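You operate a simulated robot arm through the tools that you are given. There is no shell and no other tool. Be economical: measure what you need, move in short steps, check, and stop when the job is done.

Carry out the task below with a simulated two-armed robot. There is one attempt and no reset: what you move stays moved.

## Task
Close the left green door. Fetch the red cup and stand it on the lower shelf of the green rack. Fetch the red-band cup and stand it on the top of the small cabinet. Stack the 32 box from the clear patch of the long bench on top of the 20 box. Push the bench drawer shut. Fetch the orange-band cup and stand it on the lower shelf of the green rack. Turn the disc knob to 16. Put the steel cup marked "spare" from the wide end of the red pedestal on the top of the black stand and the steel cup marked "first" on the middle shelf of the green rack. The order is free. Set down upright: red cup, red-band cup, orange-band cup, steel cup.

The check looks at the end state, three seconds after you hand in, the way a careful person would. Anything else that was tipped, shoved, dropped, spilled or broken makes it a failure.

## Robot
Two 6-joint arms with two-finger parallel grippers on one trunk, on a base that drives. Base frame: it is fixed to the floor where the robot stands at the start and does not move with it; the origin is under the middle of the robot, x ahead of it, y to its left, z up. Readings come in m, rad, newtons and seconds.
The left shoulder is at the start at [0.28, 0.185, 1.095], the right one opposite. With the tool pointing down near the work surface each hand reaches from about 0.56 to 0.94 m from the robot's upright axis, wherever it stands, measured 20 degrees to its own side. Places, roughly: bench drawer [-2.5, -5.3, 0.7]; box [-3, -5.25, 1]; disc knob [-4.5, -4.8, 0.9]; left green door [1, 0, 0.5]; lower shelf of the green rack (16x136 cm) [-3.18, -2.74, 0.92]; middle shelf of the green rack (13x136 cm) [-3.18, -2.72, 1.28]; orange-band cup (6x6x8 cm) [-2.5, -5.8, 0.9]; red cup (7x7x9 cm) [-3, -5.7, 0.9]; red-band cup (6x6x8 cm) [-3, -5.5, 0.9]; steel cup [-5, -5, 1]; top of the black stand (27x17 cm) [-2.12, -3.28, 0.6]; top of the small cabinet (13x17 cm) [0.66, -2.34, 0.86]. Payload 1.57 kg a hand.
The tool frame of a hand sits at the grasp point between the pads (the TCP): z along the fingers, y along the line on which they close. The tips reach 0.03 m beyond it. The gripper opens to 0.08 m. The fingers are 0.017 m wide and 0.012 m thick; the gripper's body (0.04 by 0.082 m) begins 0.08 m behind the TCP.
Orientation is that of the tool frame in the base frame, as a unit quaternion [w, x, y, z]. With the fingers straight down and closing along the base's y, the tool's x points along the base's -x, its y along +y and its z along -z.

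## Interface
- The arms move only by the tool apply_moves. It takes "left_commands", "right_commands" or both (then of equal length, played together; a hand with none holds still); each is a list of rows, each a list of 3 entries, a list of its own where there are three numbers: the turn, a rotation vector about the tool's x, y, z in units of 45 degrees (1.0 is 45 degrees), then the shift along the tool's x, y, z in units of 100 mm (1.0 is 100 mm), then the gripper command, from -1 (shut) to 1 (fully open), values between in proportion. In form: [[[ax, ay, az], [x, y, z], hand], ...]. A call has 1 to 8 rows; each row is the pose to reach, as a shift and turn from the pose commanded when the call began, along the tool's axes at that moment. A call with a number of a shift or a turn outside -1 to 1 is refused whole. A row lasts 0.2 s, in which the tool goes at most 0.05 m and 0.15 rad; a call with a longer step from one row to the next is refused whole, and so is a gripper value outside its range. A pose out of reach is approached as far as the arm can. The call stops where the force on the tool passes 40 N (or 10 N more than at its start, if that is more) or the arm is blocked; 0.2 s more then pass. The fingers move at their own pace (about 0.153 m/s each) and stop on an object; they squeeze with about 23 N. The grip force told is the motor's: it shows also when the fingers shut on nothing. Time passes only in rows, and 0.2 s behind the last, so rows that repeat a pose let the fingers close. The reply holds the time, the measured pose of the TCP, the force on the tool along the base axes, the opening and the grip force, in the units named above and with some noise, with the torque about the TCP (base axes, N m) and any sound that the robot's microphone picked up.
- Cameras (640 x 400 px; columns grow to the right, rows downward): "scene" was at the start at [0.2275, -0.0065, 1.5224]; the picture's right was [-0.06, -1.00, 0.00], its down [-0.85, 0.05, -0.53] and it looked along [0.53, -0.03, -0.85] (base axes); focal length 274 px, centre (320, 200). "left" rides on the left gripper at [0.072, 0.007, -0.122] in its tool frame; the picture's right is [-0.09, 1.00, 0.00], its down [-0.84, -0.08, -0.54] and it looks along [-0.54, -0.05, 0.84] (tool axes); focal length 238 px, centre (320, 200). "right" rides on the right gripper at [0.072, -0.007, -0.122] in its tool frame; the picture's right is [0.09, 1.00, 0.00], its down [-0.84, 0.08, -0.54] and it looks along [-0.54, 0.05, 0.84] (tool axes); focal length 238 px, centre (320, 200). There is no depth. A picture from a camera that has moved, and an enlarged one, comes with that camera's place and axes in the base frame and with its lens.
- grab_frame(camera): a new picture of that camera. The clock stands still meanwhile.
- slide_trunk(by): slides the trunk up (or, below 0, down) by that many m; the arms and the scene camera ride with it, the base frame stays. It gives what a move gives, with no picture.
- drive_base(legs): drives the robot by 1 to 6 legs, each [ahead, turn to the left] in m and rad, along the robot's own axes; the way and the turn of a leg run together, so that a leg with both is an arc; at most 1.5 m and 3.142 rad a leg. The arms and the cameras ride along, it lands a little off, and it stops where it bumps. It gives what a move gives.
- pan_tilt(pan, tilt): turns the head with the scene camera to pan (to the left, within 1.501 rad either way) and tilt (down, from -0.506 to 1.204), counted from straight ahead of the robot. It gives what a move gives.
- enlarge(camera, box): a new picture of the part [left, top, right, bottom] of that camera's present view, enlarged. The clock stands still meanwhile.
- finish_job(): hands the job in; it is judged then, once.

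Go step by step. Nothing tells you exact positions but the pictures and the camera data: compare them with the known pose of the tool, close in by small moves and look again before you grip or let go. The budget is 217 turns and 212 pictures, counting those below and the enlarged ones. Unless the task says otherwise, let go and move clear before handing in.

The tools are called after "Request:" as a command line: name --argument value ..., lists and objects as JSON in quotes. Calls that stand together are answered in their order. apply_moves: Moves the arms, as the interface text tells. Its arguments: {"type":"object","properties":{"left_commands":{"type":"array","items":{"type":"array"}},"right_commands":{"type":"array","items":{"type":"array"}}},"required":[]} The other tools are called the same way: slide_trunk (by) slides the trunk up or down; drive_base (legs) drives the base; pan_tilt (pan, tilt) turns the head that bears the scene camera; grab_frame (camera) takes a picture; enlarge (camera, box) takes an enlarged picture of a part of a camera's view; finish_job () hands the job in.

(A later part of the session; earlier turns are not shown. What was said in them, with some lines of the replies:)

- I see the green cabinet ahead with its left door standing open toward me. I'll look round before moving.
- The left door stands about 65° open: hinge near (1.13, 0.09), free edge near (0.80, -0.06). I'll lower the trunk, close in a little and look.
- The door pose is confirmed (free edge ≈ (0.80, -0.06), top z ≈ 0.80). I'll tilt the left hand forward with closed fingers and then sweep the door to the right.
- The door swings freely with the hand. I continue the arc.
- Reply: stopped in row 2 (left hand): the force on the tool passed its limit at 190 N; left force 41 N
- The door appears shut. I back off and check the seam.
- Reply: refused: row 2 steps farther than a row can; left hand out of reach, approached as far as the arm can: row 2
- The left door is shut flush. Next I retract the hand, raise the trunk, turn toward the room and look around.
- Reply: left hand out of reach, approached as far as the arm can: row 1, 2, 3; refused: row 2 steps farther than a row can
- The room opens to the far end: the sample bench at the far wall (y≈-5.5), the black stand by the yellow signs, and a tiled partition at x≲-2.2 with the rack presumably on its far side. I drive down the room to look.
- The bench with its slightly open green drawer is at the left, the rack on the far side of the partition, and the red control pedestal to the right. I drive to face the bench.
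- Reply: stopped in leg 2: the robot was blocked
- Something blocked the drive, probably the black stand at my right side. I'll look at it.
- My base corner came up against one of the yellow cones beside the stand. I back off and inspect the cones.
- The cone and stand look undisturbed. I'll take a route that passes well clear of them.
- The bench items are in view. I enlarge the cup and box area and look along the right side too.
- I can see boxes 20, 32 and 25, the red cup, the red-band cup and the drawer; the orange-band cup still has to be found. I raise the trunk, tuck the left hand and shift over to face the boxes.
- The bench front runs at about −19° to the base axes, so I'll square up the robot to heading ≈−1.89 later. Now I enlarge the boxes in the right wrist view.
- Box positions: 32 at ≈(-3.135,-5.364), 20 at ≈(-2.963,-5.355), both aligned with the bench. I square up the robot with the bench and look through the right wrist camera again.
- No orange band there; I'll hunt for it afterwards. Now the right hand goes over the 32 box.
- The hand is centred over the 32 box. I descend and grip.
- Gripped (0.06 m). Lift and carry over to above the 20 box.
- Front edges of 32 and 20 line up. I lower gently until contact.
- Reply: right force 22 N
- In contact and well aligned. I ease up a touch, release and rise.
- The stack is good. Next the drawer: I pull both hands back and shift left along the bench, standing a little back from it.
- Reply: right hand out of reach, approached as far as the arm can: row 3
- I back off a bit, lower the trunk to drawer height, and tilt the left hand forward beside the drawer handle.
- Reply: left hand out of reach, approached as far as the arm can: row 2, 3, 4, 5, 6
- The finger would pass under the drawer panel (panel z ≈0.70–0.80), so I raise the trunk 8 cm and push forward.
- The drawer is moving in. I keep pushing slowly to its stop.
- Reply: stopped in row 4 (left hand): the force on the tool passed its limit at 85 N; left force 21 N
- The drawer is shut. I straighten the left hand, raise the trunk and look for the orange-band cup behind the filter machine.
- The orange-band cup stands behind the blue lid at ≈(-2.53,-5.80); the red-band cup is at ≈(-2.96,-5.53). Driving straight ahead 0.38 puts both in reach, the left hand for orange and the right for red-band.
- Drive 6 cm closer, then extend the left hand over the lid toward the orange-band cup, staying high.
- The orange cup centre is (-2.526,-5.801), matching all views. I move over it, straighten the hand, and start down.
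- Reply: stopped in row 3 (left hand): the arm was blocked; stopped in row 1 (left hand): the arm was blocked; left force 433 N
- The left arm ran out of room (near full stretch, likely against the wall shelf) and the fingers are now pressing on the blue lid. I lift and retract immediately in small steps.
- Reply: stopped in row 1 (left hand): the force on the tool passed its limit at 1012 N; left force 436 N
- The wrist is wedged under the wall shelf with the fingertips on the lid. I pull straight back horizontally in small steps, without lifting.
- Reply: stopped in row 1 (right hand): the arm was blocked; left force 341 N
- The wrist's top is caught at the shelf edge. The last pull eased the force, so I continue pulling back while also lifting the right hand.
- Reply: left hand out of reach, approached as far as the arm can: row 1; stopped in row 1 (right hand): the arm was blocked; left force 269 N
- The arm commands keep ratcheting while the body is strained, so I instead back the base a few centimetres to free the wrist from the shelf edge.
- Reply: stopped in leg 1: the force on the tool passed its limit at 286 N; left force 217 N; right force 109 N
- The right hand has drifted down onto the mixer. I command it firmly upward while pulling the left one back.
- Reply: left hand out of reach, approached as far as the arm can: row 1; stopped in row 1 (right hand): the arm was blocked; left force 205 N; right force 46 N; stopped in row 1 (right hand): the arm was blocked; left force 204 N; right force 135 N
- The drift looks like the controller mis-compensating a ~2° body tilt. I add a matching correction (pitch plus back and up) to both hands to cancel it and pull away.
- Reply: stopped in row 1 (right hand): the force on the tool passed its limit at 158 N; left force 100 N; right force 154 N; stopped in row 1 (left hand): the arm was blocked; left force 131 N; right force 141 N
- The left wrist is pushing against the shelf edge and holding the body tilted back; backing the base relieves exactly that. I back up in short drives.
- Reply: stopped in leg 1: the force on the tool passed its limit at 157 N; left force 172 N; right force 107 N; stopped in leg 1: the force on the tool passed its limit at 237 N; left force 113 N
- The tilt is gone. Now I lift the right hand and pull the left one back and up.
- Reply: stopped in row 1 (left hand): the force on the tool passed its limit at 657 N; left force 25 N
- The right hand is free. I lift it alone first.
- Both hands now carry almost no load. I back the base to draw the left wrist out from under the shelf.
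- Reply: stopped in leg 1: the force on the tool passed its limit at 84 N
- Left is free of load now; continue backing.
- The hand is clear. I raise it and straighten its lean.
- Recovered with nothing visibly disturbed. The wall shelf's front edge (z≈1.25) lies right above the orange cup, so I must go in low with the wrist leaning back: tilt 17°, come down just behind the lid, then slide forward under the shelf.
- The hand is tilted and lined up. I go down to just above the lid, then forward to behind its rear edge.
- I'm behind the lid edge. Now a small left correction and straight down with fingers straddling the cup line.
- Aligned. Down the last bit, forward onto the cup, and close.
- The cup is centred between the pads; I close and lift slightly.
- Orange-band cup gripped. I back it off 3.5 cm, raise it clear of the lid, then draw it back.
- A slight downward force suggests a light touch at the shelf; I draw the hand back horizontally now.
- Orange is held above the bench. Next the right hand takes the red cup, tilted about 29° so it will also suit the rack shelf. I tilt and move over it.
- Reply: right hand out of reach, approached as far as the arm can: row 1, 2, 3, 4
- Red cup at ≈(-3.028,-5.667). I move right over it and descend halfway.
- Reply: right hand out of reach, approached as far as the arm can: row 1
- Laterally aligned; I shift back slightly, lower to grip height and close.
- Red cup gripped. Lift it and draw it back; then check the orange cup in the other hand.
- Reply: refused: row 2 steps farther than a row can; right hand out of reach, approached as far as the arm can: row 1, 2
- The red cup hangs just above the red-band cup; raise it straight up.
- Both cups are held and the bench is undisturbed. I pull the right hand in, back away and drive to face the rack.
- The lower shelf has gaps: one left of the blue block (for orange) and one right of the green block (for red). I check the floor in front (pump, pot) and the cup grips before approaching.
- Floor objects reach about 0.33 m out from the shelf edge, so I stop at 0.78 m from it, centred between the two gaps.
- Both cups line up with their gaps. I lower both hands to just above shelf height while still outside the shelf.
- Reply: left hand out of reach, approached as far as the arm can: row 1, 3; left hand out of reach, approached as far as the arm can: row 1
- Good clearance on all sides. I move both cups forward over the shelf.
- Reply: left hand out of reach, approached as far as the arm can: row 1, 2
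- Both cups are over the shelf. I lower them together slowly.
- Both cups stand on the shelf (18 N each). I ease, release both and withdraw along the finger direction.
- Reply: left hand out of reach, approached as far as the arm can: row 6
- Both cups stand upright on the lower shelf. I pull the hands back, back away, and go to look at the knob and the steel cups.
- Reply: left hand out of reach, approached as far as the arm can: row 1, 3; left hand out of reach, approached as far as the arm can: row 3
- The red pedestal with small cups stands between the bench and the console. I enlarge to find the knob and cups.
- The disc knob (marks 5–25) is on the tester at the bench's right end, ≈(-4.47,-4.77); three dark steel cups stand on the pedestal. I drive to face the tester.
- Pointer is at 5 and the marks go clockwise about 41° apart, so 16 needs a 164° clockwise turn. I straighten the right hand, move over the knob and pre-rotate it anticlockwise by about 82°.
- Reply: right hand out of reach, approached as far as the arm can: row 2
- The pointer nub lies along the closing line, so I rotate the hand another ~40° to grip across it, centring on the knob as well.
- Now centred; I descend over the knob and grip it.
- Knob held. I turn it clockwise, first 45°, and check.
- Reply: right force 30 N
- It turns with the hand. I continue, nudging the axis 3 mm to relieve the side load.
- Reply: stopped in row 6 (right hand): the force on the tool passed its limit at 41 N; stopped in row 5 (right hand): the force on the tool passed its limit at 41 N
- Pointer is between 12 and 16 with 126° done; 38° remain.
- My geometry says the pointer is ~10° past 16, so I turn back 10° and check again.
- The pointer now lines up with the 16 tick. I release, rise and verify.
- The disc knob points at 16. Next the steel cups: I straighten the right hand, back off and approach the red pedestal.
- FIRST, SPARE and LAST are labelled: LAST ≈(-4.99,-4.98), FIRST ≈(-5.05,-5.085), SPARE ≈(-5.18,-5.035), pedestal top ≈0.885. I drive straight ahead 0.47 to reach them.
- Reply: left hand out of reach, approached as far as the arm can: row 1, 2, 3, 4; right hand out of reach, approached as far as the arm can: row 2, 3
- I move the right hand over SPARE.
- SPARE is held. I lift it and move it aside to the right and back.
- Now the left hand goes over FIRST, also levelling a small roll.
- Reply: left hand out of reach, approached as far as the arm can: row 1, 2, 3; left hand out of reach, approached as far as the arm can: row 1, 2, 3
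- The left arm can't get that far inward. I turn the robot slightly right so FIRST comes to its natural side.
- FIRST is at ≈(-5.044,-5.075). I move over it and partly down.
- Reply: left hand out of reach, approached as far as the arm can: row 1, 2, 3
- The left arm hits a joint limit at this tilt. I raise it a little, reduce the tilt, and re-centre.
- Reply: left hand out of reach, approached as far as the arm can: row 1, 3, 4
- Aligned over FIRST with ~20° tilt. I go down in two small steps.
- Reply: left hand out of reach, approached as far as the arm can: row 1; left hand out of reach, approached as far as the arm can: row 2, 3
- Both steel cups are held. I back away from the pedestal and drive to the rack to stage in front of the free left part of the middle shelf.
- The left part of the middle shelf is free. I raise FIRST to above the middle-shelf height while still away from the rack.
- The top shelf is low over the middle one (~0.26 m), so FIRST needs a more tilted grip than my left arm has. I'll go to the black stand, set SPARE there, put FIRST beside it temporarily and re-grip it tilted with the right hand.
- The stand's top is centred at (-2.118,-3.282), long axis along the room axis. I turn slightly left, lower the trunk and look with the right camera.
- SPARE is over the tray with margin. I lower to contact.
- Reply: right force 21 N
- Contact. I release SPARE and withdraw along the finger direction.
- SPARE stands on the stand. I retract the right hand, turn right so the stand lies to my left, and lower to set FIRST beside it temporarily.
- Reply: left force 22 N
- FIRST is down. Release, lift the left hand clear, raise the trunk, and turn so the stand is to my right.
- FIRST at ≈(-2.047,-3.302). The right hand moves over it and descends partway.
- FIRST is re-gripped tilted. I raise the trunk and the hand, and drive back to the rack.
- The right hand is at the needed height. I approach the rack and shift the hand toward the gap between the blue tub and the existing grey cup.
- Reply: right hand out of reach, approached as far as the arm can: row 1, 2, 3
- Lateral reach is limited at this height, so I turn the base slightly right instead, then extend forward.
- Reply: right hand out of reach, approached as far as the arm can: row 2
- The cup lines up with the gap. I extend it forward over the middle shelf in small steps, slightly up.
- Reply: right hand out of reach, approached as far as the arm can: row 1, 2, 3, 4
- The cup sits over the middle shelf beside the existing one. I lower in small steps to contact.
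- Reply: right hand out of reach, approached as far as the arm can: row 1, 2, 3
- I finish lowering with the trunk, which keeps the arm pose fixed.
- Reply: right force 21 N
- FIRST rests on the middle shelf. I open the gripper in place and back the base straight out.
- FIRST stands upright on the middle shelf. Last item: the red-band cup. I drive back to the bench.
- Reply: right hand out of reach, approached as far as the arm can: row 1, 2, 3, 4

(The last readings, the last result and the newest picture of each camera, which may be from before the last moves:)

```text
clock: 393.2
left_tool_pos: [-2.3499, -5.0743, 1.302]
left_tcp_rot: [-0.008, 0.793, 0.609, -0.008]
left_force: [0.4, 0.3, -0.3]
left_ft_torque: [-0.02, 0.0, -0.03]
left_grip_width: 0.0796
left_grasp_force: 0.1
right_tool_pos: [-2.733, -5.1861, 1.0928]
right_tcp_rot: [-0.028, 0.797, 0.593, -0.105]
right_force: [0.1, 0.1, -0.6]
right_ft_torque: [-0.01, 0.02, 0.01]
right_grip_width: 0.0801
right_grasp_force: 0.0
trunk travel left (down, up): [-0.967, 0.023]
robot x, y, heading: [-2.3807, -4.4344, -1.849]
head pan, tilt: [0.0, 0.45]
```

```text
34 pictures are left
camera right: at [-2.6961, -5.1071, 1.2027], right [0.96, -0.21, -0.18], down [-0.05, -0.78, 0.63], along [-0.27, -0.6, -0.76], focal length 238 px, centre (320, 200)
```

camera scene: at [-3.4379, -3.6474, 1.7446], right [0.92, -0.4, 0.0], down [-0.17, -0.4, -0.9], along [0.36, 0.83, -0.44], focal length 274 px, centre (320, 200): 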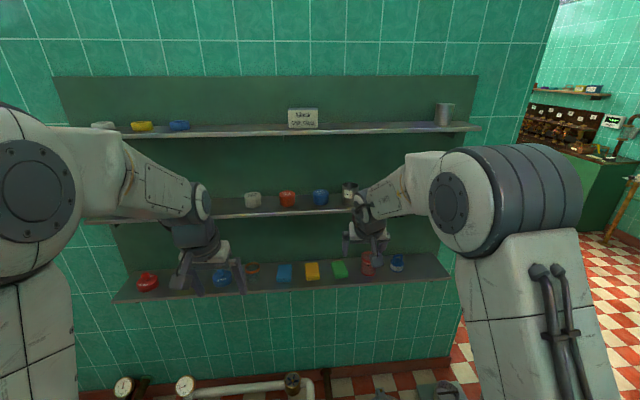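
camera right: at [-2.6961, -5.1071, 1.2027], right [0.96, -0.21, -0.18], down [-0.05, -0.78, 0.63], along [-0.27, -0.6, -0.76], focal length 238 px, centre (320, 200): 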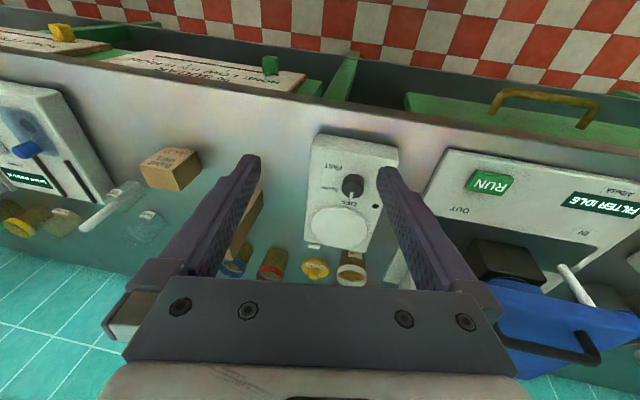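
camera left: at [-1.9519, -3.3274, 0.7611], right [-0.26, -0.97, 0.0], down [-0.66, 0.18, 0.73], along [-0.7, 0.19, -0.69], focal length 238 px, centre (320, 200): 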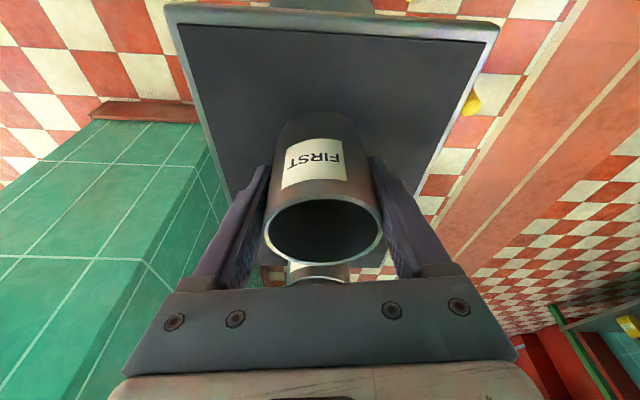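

I level the hand, yaw it 45° (to keep the fingers off the blue-band cup), and drive closer.

Request:
apply_moves --right_commands '[[[-0.1, 0.08, 0], [0, 0, 0], 1], [[-0.214, 0.17, 0], [0, 0, 0], 1]]'

Request:
apply_moves --right_commands '[[[0, 0, -0.18], [0, 0, 0], 1], [[0, 0, -0.36], [0, 0, 0], 1], [[0, 0, -0.54], [0, 0, 0], 1], [[0, 0, -0.72], [0, 0, 0], 1], [[0, 0, -0.9], [0, 0, 0], 1], [[0, 0, -1], [0, 0, 0], 1]]'

Request:
drive_base --legs '[[0.33, 0]]'

Request:
grab_frame --camera "right"

```text
clock: 393.8
left_tool_pos: [-2.349, -5.0733, 1.3021]
left_tcp_rot: [-0.008, 0.793, 0.608, -0.009]
left_force: [-0.5, -0.4, -0.5]
left_ft_torque: [0.02, 0.01, -0.01]
left_grip_width: 0.0801
left_grasp_force: 0.1
right_tool_pos: [-2.7322, -5.18, 1.0895]
right_tcp_rot: [-0.025, 0.799, 0.594, -0.091]
right_force: [-0.8, 0.0, 0.3]
right_ft_torque: [0.0, -0.02, -0.03]
right_grip_width: 0.0801
right_grasp_force: 0.1
right hand out of reach, approached as far as the arm can: row 1, 2
trunk travel left (down, up): [-0.967, 0.023]
robot x, y, heading: [-2.3806, -4.4321, -1.852]
head pan, tilt: [0.0, 0.45]
```

```text
clock: 395.2
left_tool_pos: [-2.3504, -5.0727, 1.301]
left_tcp_rot: [-0.007, 0.794, 0.608, -0.007]
left_force: [-0.1, -0.2, -0.8]
left_ft_torque: [-0.04, 0.0, 0.02]
left_grip_width: 0.0799
left_grasp_force: 0.1
right_tool_pos: [-2.7029, -5.1557, 1.0642]
right_tcp_rot: [-0.027, 0.519, 0.838, -0.168]
right_force: [-0.8, 0.1, 1.1]
right_ft_torque: [0.01, 0.02, 0.03]
right_grip_width: 0.0801
right_grasp_force: 0.0
right hand out of reach, approached as far as the arm can: row 3, 4, 5, 6
trunk travel left (down, up): [-0.967, 0.023]
robot x, y, heading: [-2.3802, -4.4318, -1.852]
head pan, tilt: [0.0, 0.45]
```

```text
clock: 397.4
left_tool_pos: [-2.4418, -5.3911, 1.3015]
left_tcp_rot: [-0.007, 0.794, 0.607, -0.009]
left_force: [-0.5, -0.4, -0.9]
left_ft_torque: [-0.01, -0.01, 0.0]
left_grip_width: 0.0799
left_grasp_force: 0.1
right_tool_pos: [-2.7975, -5.4727, 1.0637]
right_tcp_rot: [-0.027, 0.52, 0.837, -0.167]
right_force: [-0.4, 0.9, 0.3]
right_ft_torque: [0.02, 0.0, 0.03]
right_grip_width: 0.0799
right_grasp_force: 0.0
trunk travel left (down, up): [-0.967, 0.023]
robot x, y, heading: [-2.4744, -4.7511, -1.854]
head pan, tilt: [0.0, 0.45]
```

```text
33 pictures are left
camera right: at [-2.8105, -5.3815, 1.1722], right [0.82, 0.48, -0.32], down [0.57, -0.57, 0.59], along [0.1, -0.67, -0.74], focal length 238 px, centre (320, 200)
```

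right: 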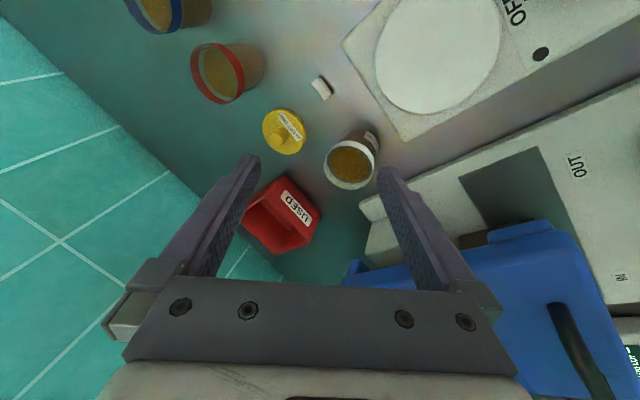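

The arm is cramped this far inward; the red-band cup at ≈(-2.955,-5.529) is further outward. I move toward it while levelling the hand.

Request:
apply_moves --right_commands '[[[-0.1, 0.04, 0], [0.03, -0.28, 0.02], 1], [[-0.2, 0.08, 0], [0.06, -0.57, 0.04], 1], [[-0.3, 0.12, 0], [0.1, -0.85, 0.06], 1], [[-0.39, 0.163, 0], [0.1, -0.95, 0.06], 1]]'

Request:
grab_frame --camera "right"

```text
clock: 398.4
left_tool_pos: [-2.442, -5.3919, 1.3009]
left_tcp_rot: [-0.009, 0.794, 0.607, -0.008]
left_force: [-0.2, -0.8, 0.2]
left_ft_torque: [-0.01, 0.0, 0.01]
left_grip_width: 0.0801
left_grasp_force: 0.0
right_tool_pos: [-2.813, -5.4581, 1.0593]
right_tcp_rot: [-0.022, 0.524, 0.84, -0.139]
right_force: [-0.3, 0.3, -0.4]
right_ft_torque: [0.01, -0.02, 0.01]
right_grip_width: 0.0798
right_grasp_force: 0.2
right hand out of reach, approached as far as the arm can: row 1, 2, 3, 4
trunk travel left (down, up): [-0.967, 0.023]
robot x, y, heading: [-2.47, -4.7545, -1.857]
head pan, tilt: [0.0, 0.45]
```

```text
32 pictures are left
camera right: at [-2.8295, -5.3715, 1.1691], right [0.83, 0.49, -0.27], down [0.54, -0.6, 0.59], along [0.13, -0.63, -0.76], focal length 238 px, centre (320, 200)
```

right: 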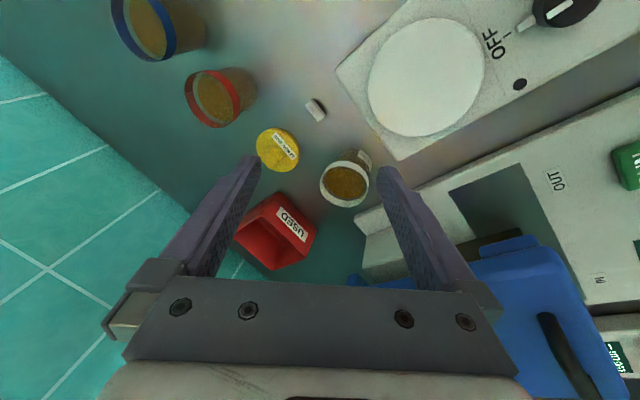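

The arm is stuck near a joint limit left over from the high reach. I back off and bring the right hand back to its original comfortable pose first.

Request:
drive_base --legs '[[-0.33, 0]]'

Request:
apply_moves --right_commands '[[[0, 0, 0.18], [0, 0, 0], 1], [[0, 0, 0.36], [0, 0, 0], 1], [[0, 0, 0.54], [0, 0, 0], 1], [[0, 0, 0.72], [0, 0, 0], 1], [[0, 0, 0.9], [0, 0, 0], 1], [[0, 0, 1], [0, 0, 0], 1]]'

Request:
apply_moves --right_commands '[[[0, 0, 0], [0.3, -0.2, 0], 1], [[0, 0, 0], [0.6, -0.4, 0], 1], [[0, 0, 0], [0.9, -0.6, 0], 1]]'

Request:
apply_moves --right_commands '[[[0, 0, 0], [0.3, -0.3, 0], 1], [[0, 0, 0], [0.6, -0.6, 0], 1], [[0, 0, 0], [0.9, -0.9, 0], 1]]'

```text
clock: 400.6
left_tool_pos: [-2.3503, -5.075, 1.3019]
left_tcp_rot: [-0.008, 0.794, 0.607, -0.008]
left_force: [0.7, 0.8, -0.8]
left_ft_torque: [0.04, -0.01, -0.01]
left_grip_width: 0.08
left_grasp_force: 0.1
right_tool_pos: [-2.7207, -5.1411, 1.059]
right_tcp_rot: [-0.023, 0.524, 0.84, -0.138]
right_force: [0.2, 0.6, 0.4]
right_ft_torque: [0.02, -0.01, -0.01]
right_grip_width: 0.0799
right_grasp_force: 0.1
trunk travel left (down, up): [-0.967, 0.023]
robot x, y, heading: [-2.3819, -4.4389, -1.858]
head pan, tilt: [0.0, 0.45]
```

```text
clock: 402.0
left_tool_pos: [-2.3499, -5.0751, 1.3017]
left_tcp_rot: [-0.008, 0.795, 0.607, -0.008]
left_force: [-0.4, 0.2, -1.3]
left_ft_torque: [-0.01, -0.01, -0.02]
left_grip_width: 0.0799
left_grasp_force: 0.1
right_tool_pos: [-2.7211, -5.1424, 1.0585]
right_tcp_rot: [0.032, 0.807, 0.573, -0.138]
right_force: [-0.1, -0.1, -0.5]
right_ft_torque: [-0.05, 0.03, -0.01]
right_grip_width: 0.0804
right_grasp_force: 0.2
trunk travel left (down, up): [-0.967, 0.023]
robot x, y, heading: [-2.3845, -4.4346, -1.858]
head pan, tilt: [0.0, 0.45]
```

```text
clock: 402.8
left_tool_pos: [-2.3516, -5.0744, 1.301]
left_tcp_rot: [-0.008, 0.794, 0.608, -0.008]
left_force: [-0.1, 0.5, 1.2]
left_ft_torque: [0.01, 0.0, -0.03]
left_grip_width: 0.0801
left_grasp_force: 0.0
right_tool_pos: [-2.7498, -5.0373, 1.0421]
right_tcp_rot: [0.032, 0.807, 0.574, -0.136]
right_force: [0.7, 0.4, 0.7]
right_ft_torque: [-0.01, 0.05, 0.0]
right_grip_width: 0.0798
right_grasp_force: 0.2
trunk travel left (down, up): [-0.967, 0.023]
robot x, y, heading: [-2.3783, -4.434, -1.852]
head pan, tilt: [0.0, 0.45]
```

```text
clock: 403.6
left_tool_pos: [-2.3509, -5.0754, 1.3019]
left_tcp_rot: [-0.008, 0.794, 0.608, -0.008]
left_force: [0.3, 0.2, -0.1]
left_ft_torque: [0.01, 0.01, 0.01]
left_grip_width: 0.0799
left_grasp_force: 0.0
right_tool_pos: [-2.8067, -4.9258, 1.0271]
right_tcp_rot: [0.033, 0.805, 0.576, -0.137]
right_force: [0.6, 0.3, 0.1]
right_ft_torque: [0.01, 0.0, 0.01]
right_grip_width: 0.0799
right_grasp_force: 0.0
trunk travel left (down, up): [-0.967, 0.023]
robot x, y, heading: [-2.3778, -4.438, -1.857]
head pan, tilt: [0.0, 0.45]
```

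Freed. I level the hand and drive in again.

Request:
apply_moves --right_commands '[[[-0.05, 0.12, 0], [0, 0, -0.2], 1], [[-0.1, 0.24, 0], [0, 0, -0.4], 1], [[-0.133, 0.33, 0], [0, 0, -0.5], 1]]'

Request:
drive_base --legs '[[0.42, 0]]'

Request:
grab_frame --camera "right"

```text
clock: 404.4
left_tool_pos: [-2.3507, -5.0752, 1.3025]
left_tcp_rot: [-0.009, 0.794, 0.607, -0.008]
left_force: [0.3, 0.3, -0.6]
left_ft_torque: [-0.03, -0.01, -0.02]
left_grip_width: 0.0797
left_grasp_force: 0.0
right_tool_pos: [-2.7964, -4.9177, 1.0702]
right_tcp_rot: [0.009, 0.814, 0.581, -0.016]
right_force: [-0.3, -0.1, -0.2]
right_ft_torque: [-0.02, -0.01, 0.03]
right_grip_width: 0.0801
right_grasp_force: 0.1
right hand out of reach, approached as far as the arm can: row 3
trunk travel left (down, up): [-0.967, 0.023]
robot x, y, heading: [-2.3796, -4.4345, -1.856]
head pan, tilt: [0.0, 0.45]
```

```text
clock: 407.0
left_tool_pos: [-2.4695, -5.4792, 1.3035]
left_tcp_rot: [-0.007, 0.794, 0.607, -0.008]
left_force: [-0.1, 0.6, -0.1]
left_ft_torque: [0.03, -0.03, 0.01]
left_grip_width: 0.0802
left_grasp_force: 0.0
right_tool_pos: [-2.9132, -5.3246, 1.072]
right_tcp_rot: [0.009, 0.814, 0.581, -0.017]
right_force: [0.8, 0.2, 0.8]
right_ft_torque: [-0.02, -0.03, 0.02]
right_grip_width: 0.0799
right_grasp_force: 0.1
trunk travel left (down, up): [-0.967, 0.023]
robot x, y, heading: [-2.4989, -4.8397, -1.848]
head pan, tilt: [0.0, 0.45]
```

```text
31 pictures are left
camera right: at [-2.8957, -5.2501, 1.1899], right [0.97, -0.23, -0.01], down [-0.19, -0.8, 0.57], along [-0.14, -0.55, -0.82], focal length 238 px, centre (320, 200)
```

right: 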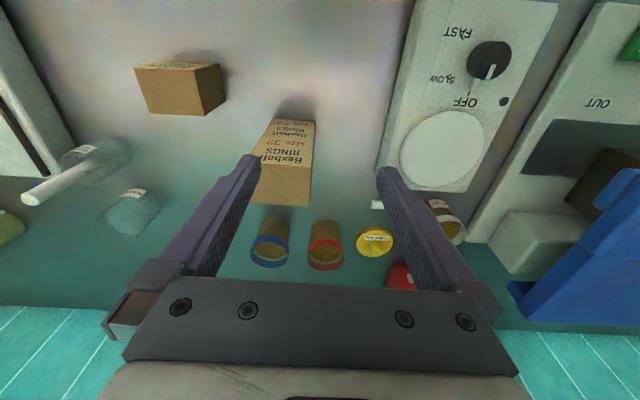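

Clear view of the red-band cup. I move over it and yaw 45°.

Request:
apply_moves --right_commands '[[[0, 0, 0], [-0.33, 0.04, 0], 1], [[0, 0, 0], [-0.66, 0.08, 0], 1], [[0, 0, 0], [-1, 0.12, 0], 1]]'

Request:
apply_moves --right_commands '[[[0, 0, 0], [-0.33, 0.04, 0], 1], [[0, 0, 0], [-0.66, 0.08, 0], 1], [[0, 0, 0], [-1, 0.12, 0], 1]]'

Request:
apply_moves --right_commands '[[[0, 0, -0.18], [0, 0, 0], 1], [[0, 0, -0.36], [0, 0, 0], 1], [[0, 0, -0.54], [0, 0, 0], 1], [[0, 0, -0.72], [0, 0, 0], 1], [[0, 0, -0.9], [0, 0, 0], 1], [[0, 0, -1], [0, 0, 0], 1]]'

Request:
grab_frame --camera "right"

```text
clock: 407.8
left_tool_pos: [-2.4679, -5.4796, 1.3025]
left_tcp_rot: [-0.009, 0.794, 0.608, -0.008]
left_force: [-0.7, 0.5, 0.0]
left_ft_torque: [0.0, -0.01, 0.01]
left_grip_width: 0.0798
left_grasp_force: 0.1
right_tool_pos: [-2.9351, -5.4215, 1.0756]
right_tcp_rot: [0.008, 0.814, 0.581, -0.017]
right_force: [0.9, 0.3, 0.4]
right_ft_torque: [0.01, 0.01, -0.04]
right_grip_width: 0.0799
right_grasp_force: 0.0
trunk travel left (down, up): [-0.967, 0.023]
robot x, y, heading: [-2.5015, -4.8429, -1.851]
head pan, tilt: [0.0, 0.45]
```

```text
clock: 408.6
left_tool_pos: [-2.4684, -5.4792, 1.3013]
left_tcp_rot: [-0.008, 0.794, 0.608, -0.008]
left_force: [-0.3, -0.1, -0.6]
left_ft_torque: [0.04, 0.0, 0.02]
left_grip_width: 0.0802
left_grasp_force: 0.1
right_tool_pos: [-2.9553, -5.5199, 1.08]
right_tcp_rot: [0.008, 0.813, 0.582, -0.017]
right_force: [-0.3, -0.4, -0.6]
right_ft_torque: [-0.02, 0.0, 0.0]
right_grip_width: 0.0798
right_grasp_force: 0.0
trunk travel left (down, up): [-0.967, 0.023]
robot x, y, heading: [-2.498, -4.8391, -1.853]
head pan, tilt: [0.0, 0.45]
```

```text
clock: 410.0
left_tool_pos: [-2.4681, -5.4794, 1.3016]
left_tcp_rot: [-0.008, 0.794, 0.608, -0.008]
left_force: [-0.5, -0.2, -0.2]
left_ft_torque: [0.02, -0.02, -0.01]
left_grip_width: 0.0801
left_grasp_force: 0.1
right_tool_pos: [-2.9555, -5.5214, 1.0789]
right_tcp_rot: [0.002, 0.527, 0.85, -0.019]
right_force: [0.0, 0.5, -0.3]
right_ft_torque: [0.03, 0.01, 0.0]
right_grip_width: 0.0801
right_grasp_force: 0.0
trunk travel left (down, up): [-0.967, 0.023]
robot x, y, heading: [-2.4995, -4.84, -1.857]
head pan, tilt: [0.0, 0.45]
```

```text
30 pictures are left
camera right: at [-2.9921, -5.4558, 1.1983], right [0.85, 0.52, -0.03], down [0.45, -0.7, 0.56], along [0.27, -0.49, -0.83], focal length 238 px, centre (320, 200)
```

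right: 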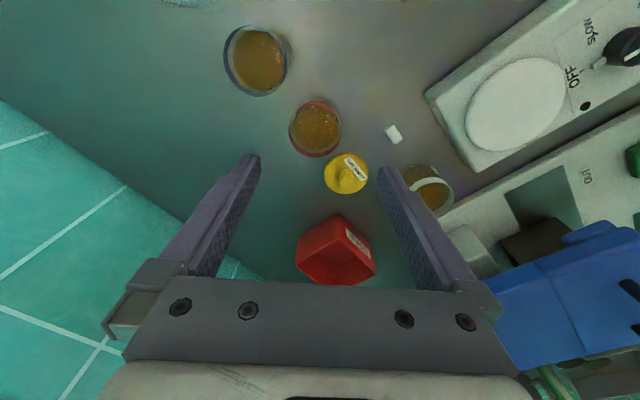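

Centred. I descend and grip the red-band cup.

Request:
apply_moves --right_commands '[[[0, 0, 0], [-0.01, -0.04, 0.4], 1], [[0, 0, 0], [-0.02, -0.045, 0.8], 1], [[0, 0, 0], [-0.02, -0.045, 1], 1]]'

Request:
grab_frame --camera "right"

```text
clock: 410.8
left_tool_pos: [-2.469, -5.4789, 1.3025]
left_tcp_rot: [-0.009, 0.794, 0.608, -0.007]
left_force: [0.5, -0.3, 0.1]
left_ft_torque: [0.0, 0.01, 0.02]
left_grip_width: 0.0801
left_grasp_force: 0.0
right_tool_pos: [-2.961, -5.5285, 0.9785]
right_tcp_rot: [0.001, 0.528, 0.849, -0.019]
right_force: [1.4, 1.0, 0.0]
right_ft_torque: [-0.02, 0.01, 0.0]
right_grip_width: 0.0802
right_grasp_force: 0.0
trunk travel left (down, up): [-0.967, 0.023]
robot x, y, heading: [-2.5014, -4.8373, -1.851]
head pan, tilt: [0.0, 0.45]
```

```text
29 pictures are left
camera right: at [-2.9973, -5.4635, 1.0982], right [0.85, 0.52, -0.03], down [0.45, -0.7, 0.56], along [0.27, -0.49, -0.83], focal length 238 px, centre (320, 200)
```

right: 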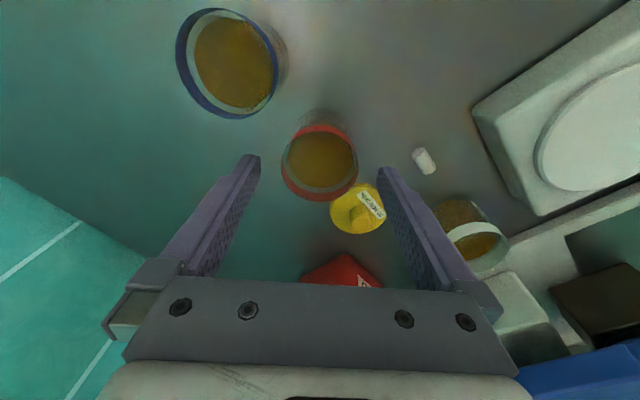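

Request:
apply_moves --right_commands '[[[0, 0, 0], [0, 0, 0.3], 1], [[0, 0, 0], [0, 0, 0.57], 1], [[0, 0, 0], [0, 0, 0.57], -1], [[0, 0, 0], [0, 0, 0.57], -1], [[0, 0, 0], [0, 0, 0.57], -1], [[0, 0, 0], [0, 0, 0.25], -1], [[0, 0, 0], [0, 0, -0.1], -1], [[0, 0, 0], [0, 0, -0.45], -1]]'

Request:
apply_moves --right_commands '[[[0, 0, 0], [0, 0, -0.35], -1], [[0, 0, 0], [0, 0, -0.7], -1], [[0, 0, 0], [0, 0, -1], -1]]'

Request:
grab_frame --camera "right"

```text
clock: 412.6
left_tool_pos: [-2.4681, -5.4787, 1.3021]
left_tcp_rot: [-0.009, 0.794, 0.608, -0.009]
left_force: [0.0, 0.3, -0.3]
left_ft_torque: [0.03, 0.03, 0.04]
left_grip_width: 0.08
left_grasp_force: 0.0
right_tool_pos: [-2.9598, -5.5265, 1.0236]
right_tcp_rot: [0.001, 0.529, 0.849, -0.018]
right_force: [-0.8, 0.1, -1.2]
right_ft_torque: [0.03, 0.02, 0.01]
right_grip_width: 0.0545
right_grasp_force: 23.2
trunk travel left (down, up): [-0.967, 0.023]
robot x, y, heading: [-2.498, -4.8381, -1.855]
head pan, tilt: [0.0, 0.45]
```

```text
clock: 413.4
left_tool_pos: [-2.4685, -5.4797, 1.3019]
left_tcp_rot: [-0.008, 0.793, 0.609, -0.008]
left_force: [-0.1, 0.1, 0.6]
left_ft_torque: [0.0, -0.05, 0.05]
left_grip_width: 0.0798
left_grasp_force: 0.1
right_tool_pos: [-2.957, -5.5231, 1.1228]
right_tcp_rot: [0.002, 0.528, 0.849, -0.019]
right_force: [0.1, -0.1, -2.1]
right_ft_torque: [0.03, 0.01, -0.01]
right_grip_width: 0.0545
right_grasp_force: 23.5
trunk travel left (down, up): [-0.967, 0.023]
robot x, y, heading: [-2.4996, -4.84, -1.857]
head pan, tilt: [0.0, 0.45]
```

```text
28 pictures are left
camera right: at [-2.9944, -5.458, 1.2431], right [0.85, 0.52, -0.03], down [0.45, -0.7, 0.56], along [0.27, -0.49, -0.83], focal length 238 px, centre (320, 200)
```

right: 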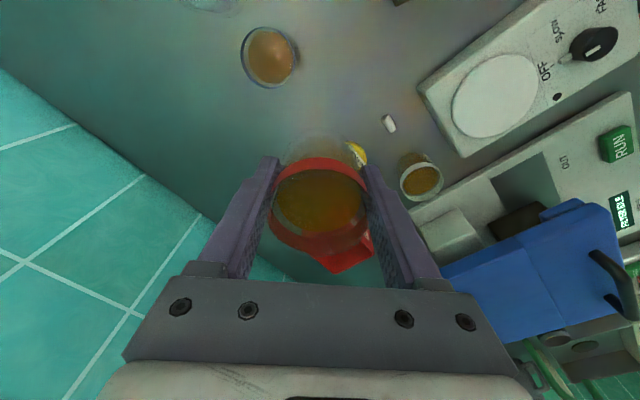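

The red-band cup is in hand with its contents. I pull it back, leave the bench and drive toward the small cabinet.

Request:
apply_moves --right_commands '[[[0, 0, 0], [0.25, 0.23, 0], -1], [[0, 0, 0], [0.5, 0.45, 0], -1], [[0, 0, 0], [0.74, 0.68, 0], -1]]'

Request:
drive_base --legs '[[-0.5, 0], [0, 2.035], [0.62, 0], [0, 0.983], [1.254, 0]]'

Request:
drive_base --legs '[[0, -0.343], [1.25, 0], [0, -0.818]]'

Request:
pan_tilt --pan -0.1 --tilt 0.6

Request:
grab_frame --camera "scene"

Request:
grab_frame --camera "right"

```text
clock: 414.2
left_tool_pos: [-2.4669, -5.4795, 1.3023]
left_tcp_rot: [-0.008, 0.794, 0.608, -0.009]
left_force: [0.2, -0.5, 0.1]
left_ft_torque: [-0.03, -0.02, 0.0]
left_grip_width: 0.08
left_grasp_force: 0.0
right_tool_pos: [-2.9291, -5.4266, 1.119]
right_tcp_rot: [0.002, 0.529, 0.849, -0.019]
right_force: [-1.0, -0.1, -2.4]
right_ft_torque: [0.01, 0.05, 0.02]
right_grip_width: 0.0544
right_grasp_force: 23.5
trunk travel left (down, up): [-0.967, 0.023]
robot x, y, heading: [-2.4978, -4.8414, -1.852]
head pan, tilt: [0.0, 0.45]
```

```text
clock: 433.5
left_tool_pos: [-1.2296, -2.4528, 1.3028]
left_tcp_rot: [0.008, -0.564, 0.825, -0.009]
left_force: [0.2, -0.4, 0.1]
left_ft_torque: [0.04, 0.02, 0.02]
left_grip_width: 0.0801
left_grasp_force: 0.1
right_tool_pos: [-0.7762, -2.5551, 1.1179]
right_tcp_rot: [-0.019, 0.819, -0.574, -0.001]
right_force: [0.5, 0.2, -1.8]
right_ft_torque: [0.0, -0.01, -0.01]
right_grip_width: 0.0537
right_grasp_force: 22.7
trunk travel left (down, up): [-0.967, 0.023]
robot x, y, heading: [-1.269, -3.094, 1.18]
head pan, tilt: [0.0, 0.45]
```

```text
clock: 443.0
left_tool_pos: [0.1749, -1.942, 1.3023]
left_tcp_rot: [0.002, -0.018, 1.0, -0.012]
left_force: [0.2, 0.1, -0.4]
left_ft_torque: [0.0, 0.01, -0.01]
left_grip_width: 0.08
left_grasp_force: 0.1
right_tool_pos: [0.2595, -2.3987, 1.1186]
right_tcp_rot: [0.017, -0.369, 0.929, -0.01]
right_force: [0.0, -0.6, -1.6]
right_ft_torque: [-0.01, 0.01, -0.02]
right_grip_width: 0.0532
right_grasp_force: 23.1
trunk travel left (down, up): [-0.967, 0.023]
robot x, y, heading: [-0.4288, -2.1561, 0.012]
head pan, tilt: [0.0, 0.45]
```

```text
clock: 443.7
left_tool_pos: [0.1766, -1.9419, 1.3015]
left_tcp_rot: [0.002, -0.017, 1.0, -0.011]
left_force: [0.6, 0.5, 0.1]
left_ft_torque: [-0.04, 0.04, -0.01]
left_grip_width: 0.08
left_grasp_force: 0.0
right_tool_pos: [0.2584, -2.3991, 1.119]
right_tcp_rot: [0.016, -0.369, 0.929, -0.01]
right_force: [-1.0, -0.1, -2.6]
right_ft_torque: [-0.01, 0.01, 0.02]
right_grip_width: 0.0535
right_grasp_force: 22.8
trunk travel left (down, up): [-0.967, 0.023]
robot x, y, heading: [-0.428, -2.1604, 0.013]
head pan, tilt: [-0.099, 0.6]
```

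```text
27 pictures are left
camera scene: at [-0.1809, -2.1674, 1.7311], right [-0.09, -1.0, 0.0], down [-0.56, 0.05, -0.83], along [0.82, -0.07, -0.56], focal length 274 px, centre (320, 200)
```

scene: 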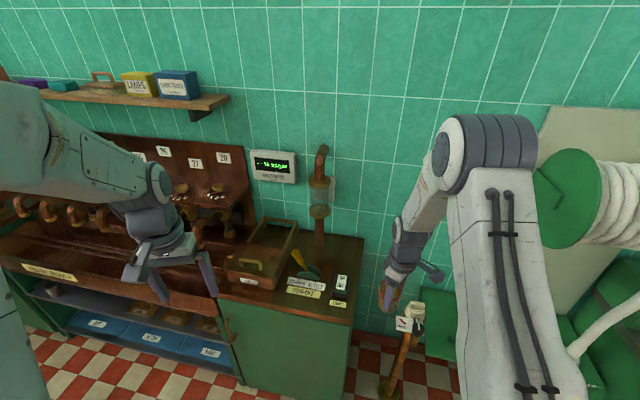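

```text
26 pictures are left
camera right: at [0.2064, -2.4532, 1.2387], right [-0.75, 0.66, -0.03], down [0.54, 0.63, 0.56], along [0.39, 0.4, -0.83], focal length 238 px, centre (320, 200)
```

right: 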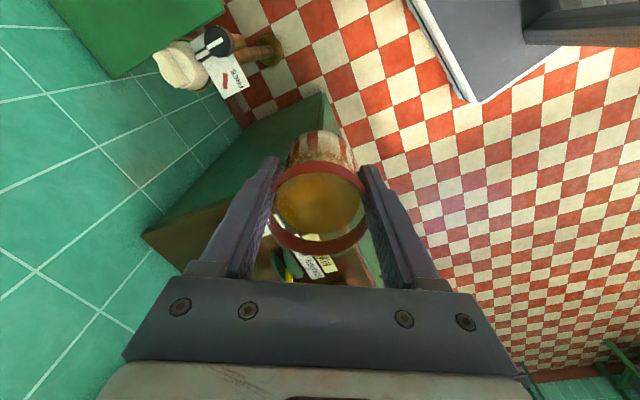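

I enlarge the small cabinet's top to see the free patch.

Request:
enlarge --camera "scene" --box '[200, 190, 400, 330]'

```text
2.86 times, centred on (300, 260) of scene
camera zoom: at [-0.1809, -2.1674, 1.7311], right [-0.09, -1.0, 0.0], down [-0.56, 0.05, -0.83], along [0.82, -0.07, -0.56], focal length 782 px, centre (377, 29)
```

zoom: 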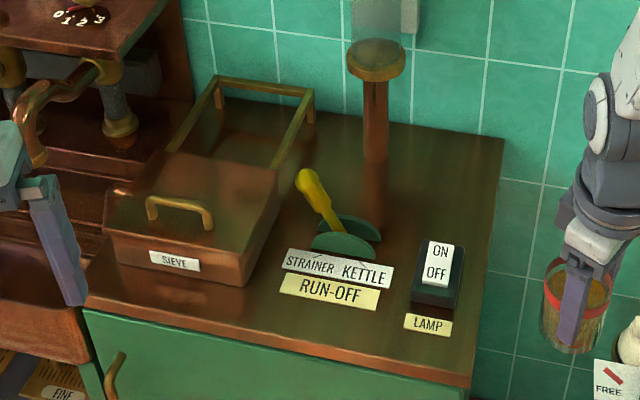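

The free patch is right of the pipe, behind the lamp switch, around (0.655,-2.35). I tuck the left hand, drive 0.28 m closer and move the cup over the patch.

Request:
apply_moves --left_commands '[[[0, 0, 0], [0.3, 0, 0], 1], [[0, 0, 0], [0.6, 0, 0], 1], [[0, 0, 0], [0.9, 0, 0], 1]]'

Request:
drive_base --legs '[[0.28, 0]]'

Request:
grab_frame --camera "right"

```text
clock: 444.5
left_tool_pos: [0.0846, -1.9457, 1.3011]
left_tcp_rot: [0.002, -0.017, 1.0, -0.011]
left_force: [-0.4, -0.5, -0.2]
left_ft_torque: [-0.03, 0.02, 0.04]
left_grip_width: 0.0801
left_grasp_force: 0.0
right_tool_pos: [0.26, -2.3995, 1.1184]
right_tcp_rot: [0.016, -0.369, 0.929, -0.009]
right_force: [0.2, 0.0, -1.8]
right_ft_torque: [-0.01, 0.05, 0.03]
right_grip_width: 0.0532
right_grasp_force: 23.2
trunk travel left (down, up): [-0.967, 0.023]
robot x, y, heading: [-0.431, -2.1589, 0.016]
head pan, tilt: [-0.099, 0.6]
```

```text
clock: 446.4
left_tool_pos: [0.3653, -1.9458, 1.3014]
left_tcp_rot: [0.002, -0.015, 1.0, -0.012]
left_force: [-0.6, 0.0, -0.6]
left_ft_torque: [0.01, 0.01, -0.04]
left_grip_width: 0.08
left_grasp_force: 0.0
right_tool_pos: [0.5377, -2.3978, 1.119]
right_tcp_rot: [0.016, -0.367, 0.93, -0.01]
right_force: [0.5, 0.4, -1.1]
right_ft_torque: [0.02, -0.02, 0.0]
right_grip_width: 0.0533
right_grasp_force: 22.5
trunk travel left (down, up): [-0.967, 0.023]
robot x, y, heading: [-0.1477, -2.1545, 0.009]
head pan, tilt: [-0.099, 0.6]
```

```text
24 pictures are left
camera right: at [0.4854, -2.4526, 1.2387], right [-0.75, 0.67, -0.03], down [0.54, 0.63, 0.56], along [0.39, 0.4, -0.83], focal length 238 px, centre (320, 200)
```

right: 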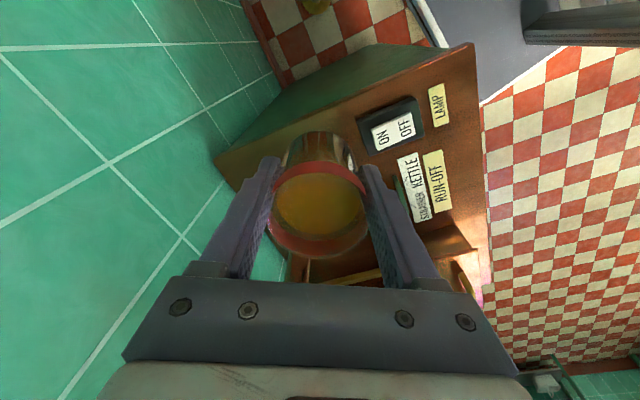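

Request:
apply_moves --right_commands '[[[0, 0, 0], [-0.3, -0.12, 0], -1], [[0, 0, 0], [-0.6, -0.24, 0], -1]]'

Request:
apply_moves --right_commands '[[[0, 0, 0], [-0.3, -0.11, 0], -1], [[0, 0, 0], [-0.57, -0.22, 0], -1], [[0, 0, 0], [-0.57, -0.22, 0.4], -1], [[0, 0, 0], [-0.57, -0.22, 0.8], -1]]'

Request:
grab_frame --camera "right"

Request:
enlarge --camera "scene" --box '[220, 160, 460, 330]'

```text
clock: 447.0
left_tool_pos: [0.3658, -1.9444, 1.3001]
left_tcp_rot: [0.001, -0.015, 1.0, -0.011]
left_force: [-0.5, 0.7, 0.1]
left_ft_torque: [0.02, 0.01, 0.01]
left_grip_width: 0.08
left_grasp_force: 0.1
right_tool_pos: [0.6005, -2.3758, 1.1203]
right_tcp_rot: [0.017, -0.366, 0.93, -0.01]
right_force: [1.1, -0.3, -1.2]
right_ft_torque: [-0.03, 0.07, 0.0]
right_grip_width: 0.0532
right_grasp_force: 22.9
trunk travel left (down, up): [-0.967, 0.023]
robot x, y, heading: [-0.1461, -2.1575, 0.005]
head pan, tilt: [-0.099, 0.6]
```

```text
clock: 448.0
left_tool_pos: [0.3659, -1.945, 1.3013]
left_tcp_rot: [0.001, -0.016, 1.0, -0.011]
left_force: [1.2, -1.1, 0.5]
left_ft_torque: [-0.03, 0.0, -0.01]
left_grip_width: 0.0801
left_grasp_force: 0.1
right_tool_pos: [0.6584, -2.3534, 1.0421]
right_tcp_rot: [0.016, -0.366, 0.93, -0.01]
right_force: [-0.2, 0.2, -2.5]
right_ft_torque: [0.02, 0.0, -0.01]
right_grip_width: 0.0534
right_grasp_force: 23.2
trunk travel left (down, up): [-0.967, 0.023]
robot x, y, heading: [-0.1448, -2.1554, 0.011]
head pan, tilt: [-0.099, 0.6]
```

```text
23 pictures are left
camera right: at [0.6053, -2.407, 1.1624], right [-0.75, 0.67, -0.03], down [0.54, 0.63, 0.56], along [0.39, 0.4, -0.83], focal length 238 px, centre (320, 200)
```

right: 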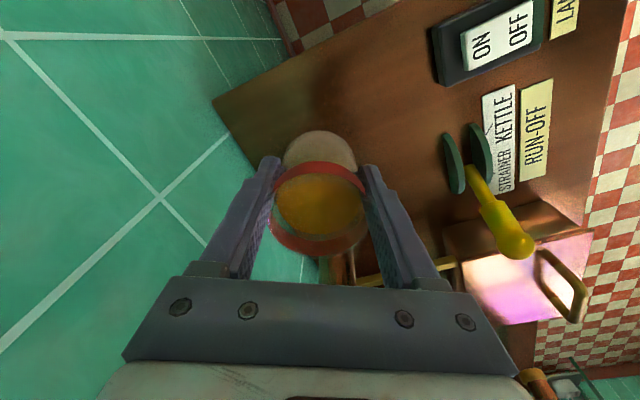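

```text
2.35 times, centred on (340, 245) of scene
camera zoom: at [0.0995, -2.1653, 1.731], right [-0.09, -1.0, 0.0], down [-0.56, 0.05, -0.82], along [0.82, -0.07, -0.57], focal length 644 px, centre (273, 94)
```

zoom: 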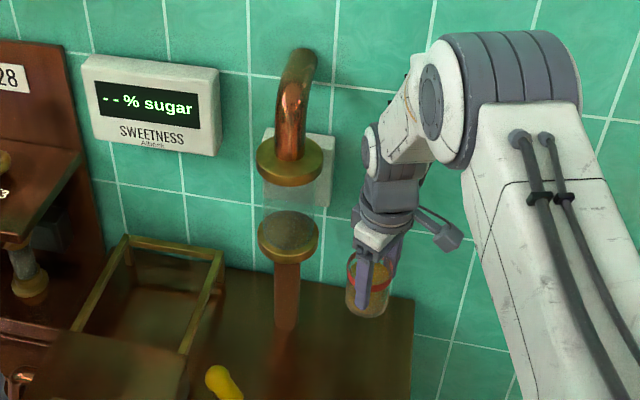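

Good margins on all sides. I lower toward the cabinet top.

Request:
apply_moves --right_commands '[[[0, 0, 0], [0, 0, 0.35], -1], [[0, 0, 0], [0, 0, 0.7], -1], [[0, 0, 0], [0, 0, 1], -1]]'

Request:
apply_moves --right_commands '[[[0, 0, 0], [0, 0, 0.05], -1], [[0, 0, 0], [0, 0, 0.1], -1], [[0, 0, 0], [0, 0, 0.15], -1]]'

Request:
grab_frame --camera "right"

```text
clock: 448.8
left_tool_pos: [0.3654, -1.9455, 1.3017]
left_tcp_rot: [0.002, -0.015, 1.0, -0.011]
left_force: [0.0, 0.4, 0.1]
left_ft_torque: [0.0, -0.02, -0.03]
left_grip_width: 0.0803
left_grasp_force: 0.1
right_tool_pos: [0.6623, -2.3536, 0.944]
right_tcp_rot: [0.016, -0.367, 0.93, -0.01]
right_force: [0.4, -0.7, -1.4]
right_ft_torque: [-0.02, -0.01, -0.01]
right_grip_width: 0.0535
right_grasp_force: 22.8
trunk travel left (down, up): [-0.967, 0.023]
robot x, y, heading: [-0.1496, -2.1574, 0.006]
head pan, tilt: [-0.099, 0.6]
```

```text
clock: 449.6
left_tool_pos: [0.3673, -1.9455, 1.3005]
left_tcp_rot: [0.001, -0.016, 1.0, -0.012]
left_force: [-0.1, 0.4, -0.3]
left_ft_torque: [0.0, -0.02, -0.03]
left_grip_width: 0.0799
left_grasp_force: 0.1
right_tool_pos: [0.6634, -2.3552, 0.929]
right_tcp_rot: [0.015, -0.366, 0.93, -0.01]
right_force: [-0.5, 0.0, -1.0]
right_ft_torque: [0.0, -0.01, 0.04]
right_grip_width: 0.0534
right_grasp_force: 23.1
trunk travel left (down, up): [-0.967, 0.023]
robot x, y, heading: [-0.1465, -2.1576, 0.01]
head pan, tilt: [-0.099, 0.6]
```

```text
21 pictures are left
camera right: at [0.6092, -2.4077, 1.048], right [-0.75, 0.67, -0.03], down [0.54, 0.63, 0.56], along [0.39, 0.4, -0.83], focal length 238 px, centre (320, 200)
```

right: 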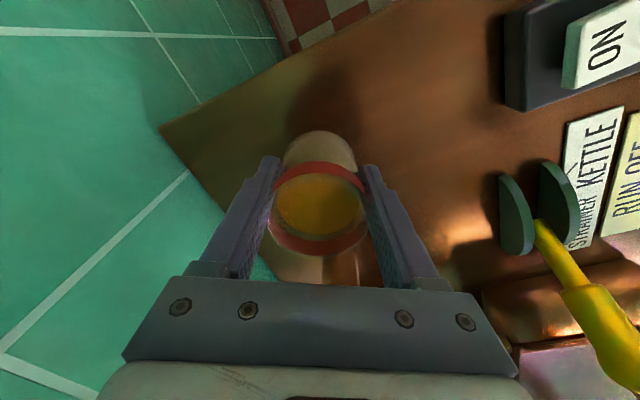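

Request:
apply_moves --right_commands '[[[0, 0, 0], [0, 0, 0.03], -1], [[0, 0, 0], [0, 0, 0.06], -1], [[0, 0, 0], [0, 0, 0.09], -1]]'

```text
clock: 450.4
left_tool_pos: [0.3656, -1.9445, 1.3015]
left_tcp_rot: [0.003, -0.015, 1.0, -0.011]
left_force: [1.0, -0.3, -0.3]
left_ft_torque: [-0.03, 0.0, 0.01]
left_grip_width: 0.0801
left_grasp_force: 0.1
right_tool_pos: [0.6626, -2.3544, 0.921]
right_tcp_rot: [0.017, -0.366, 0.93, -0.011]
right_force: [-4.9, -1.8, 14.9]
right_ft_torque: [0.29, 0.52, 0.09]
right_grip_width: 0.0533
right_grasp_force: 23.1
trunk travel left (down, up): [-0.967, 0.023]
robot x, y, heading: [-0.1457, -2.1568, 0.013]
head pan, tilt: [-0.099, 0.6]
```

Contact. Release and rise straight up.

Request:
apply_moves --right_commands '[[[0, 0, 0], [0, 0, -0.008], -1], [[0, 0, 0], [0, 0, -0.008], 0.8], [[0, 0, 0], [0, 0, -0.008], 0.8], [[0, 0, 0], [0, 0, -0.3], 0.8], [[0, 0, 0], [0, 0, -0.65], 0.8], [[0, 0, 0], [0, 0, -1], 0.8]]'

Request:
apply_moves --right_commands '[[[0, 0, 0], [0, 0, -0.4], 0.8], [[0, 0, 0], [0, 0, -0.8], 0.8], [[0, 0, 0], [0, 0, -1], 0.8]]'

Request:
grab_frame --camera "right"

```text
clock: 451.8
left_tool_pos: [0.3661, -1.9446, 1.3016]
left_tcp_rot: [0.002, -0.016, 1.0, -0.011]
left_force: [0.0, 0.3, 0.8]
left_ft_torque: [0.02, 0.02, -0.02]
left_grip_width: 0.0801
left_grasp_force: 0.0
right_tool_pos: [0.6589, -2.3533, 1.0194]
right_tcp_rot: [0.016, -0.367, 0.93, -0.009]
right_force: [-0.5, 0.3, 0.1]
right_ft_torque: [0.0, -0.01, 0.01]
right_grip_width: 0.0721
right_grasp_force: 0.1
trunk travel left (down, up): [-0.967, 0.023]
robot x, y, heading: [-0.1496, -2.1582, 0.005]
head pan, tilt: [-0.099, 0.6]
```

```text
clock: 452.6
left_tool_pos: [0.3663, -1.9442, 1.3014]
left_tcp_rot: [0.002, -0.016, 1.0, -0.012]
left_force: [0.1, -0.2, 0.4]
left_ft_torque: [0.01, -0.03, 0.01]
left_grip_width: 0.0798
left_grasp_force: 0.0
right_tool_pos: [0.656, -2.3512, 1.1192]
right_tcp_rot: [0.016, -0.366, 0.93, -0.01]
right_force: [0.3, -0.4, 1.2]
right_ft_torque: [0.01, 0.02, -0.01]
right_grip_width: 0.0721
right_grasp_force: 0.1
trunk travel left (down, up): [-0.967, 0.023]
robot x, y, heading: [-0.1491, -2.1601, 0.005]
head pan, tilt: [-0.099, 0.6]
```

```text
20 pictures are left
camera right: at [0.6026, -2.4055, 1.2392], right [-0.75, 0.67, -0.03], down [0.54, 0.63, 0.56], along [0.39, 0.4, -0.83], focal length 238 px, centre (320, 200)
```

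right: 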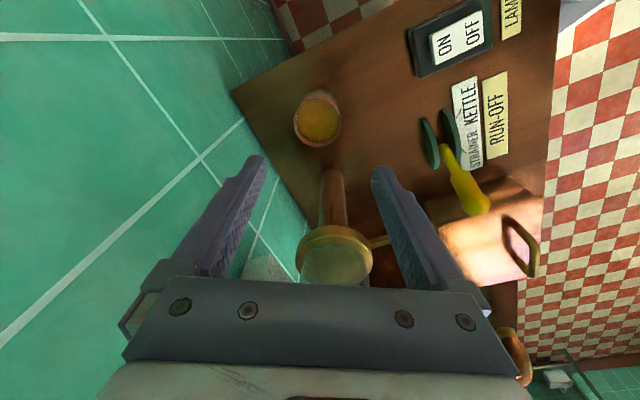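

The red-band cup stands upright on the cabinet. I back straight out and check.

Request:
drive_base --legs '[[-0.4, 0]]'

Request:
enlarge --camera "scene" --box '[200, 150, 440, 310]'

```text
clock: 455.1
left_tool_pos: [-0.0297, -1.9495, 1.3016]
left_tcp_rot: [0.002, -0.012, 1.0, -0.011]
left_force: [0.8, -0.4, 1.0]
left_ft_torque: [0.03, -0.02, 0.01]
left_grip_width: 0.08
left_grasp_force: 0.1
right_tool_pos: [0.2567, -2.3579, 1.1196]
right_tcp_rot: [0.016, -0.364, 0.931, -0.009]
right_force: [0.0, 0.0, -1.4]
right_ft_torque: [0.0, -0.02, 0.02]
right_grip_width: 0.0721
right_grasp_force: 0.0
trunk travel left (down, up): [-0.967, 0.023]
robot x, y, heading: [-0.5489, -2.1562, 0.004]
head pan, tilt: [-0.099, 0.6]
```

```text
2.50 times, centred on (320, 230) of scene
camera zoom: at [-0.2991, -2.1692, 1.7311], right [-0.1, -1.0, 0.0], down [-0.56, 0.05, -0.83], along [0.82, -0.08, -0.57], focal length 684 px, centre (320, 125)
```

zoom: 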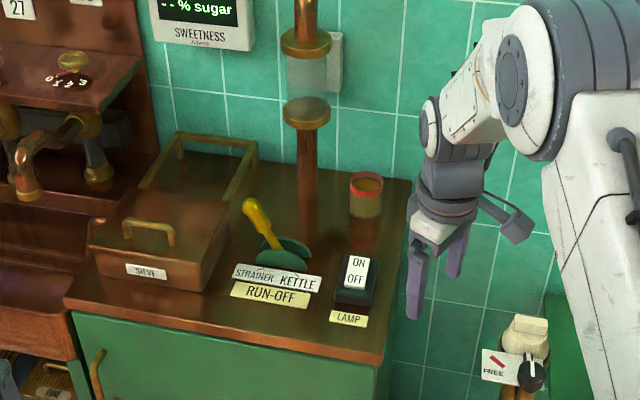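

Every cup, box, door, drawer and knob in the task now looks right, both hands are clear, and the red-band cup stands upright on the cabinet. I hand in.

Request:
finish_job

```text
The job is handed in.
```

I finished every item in the task and handed it in, and each one looked right when I last saw it. I made some unplanned contact with other objects along the way.

- **Yellow cone:** the base bumped the cone beside the black stand early on. It looked unmoved, but I couldn't rule out a shift of a few centimetres.
- **Sample bench:** while reaching for the orange-band cup, the left arm jammed between the wall shelf and the filter machine's blue lid. It pressed on the lid at over 400 N, and at one point the right hand came down on the mixer. Both looked undisturbed afterwards.
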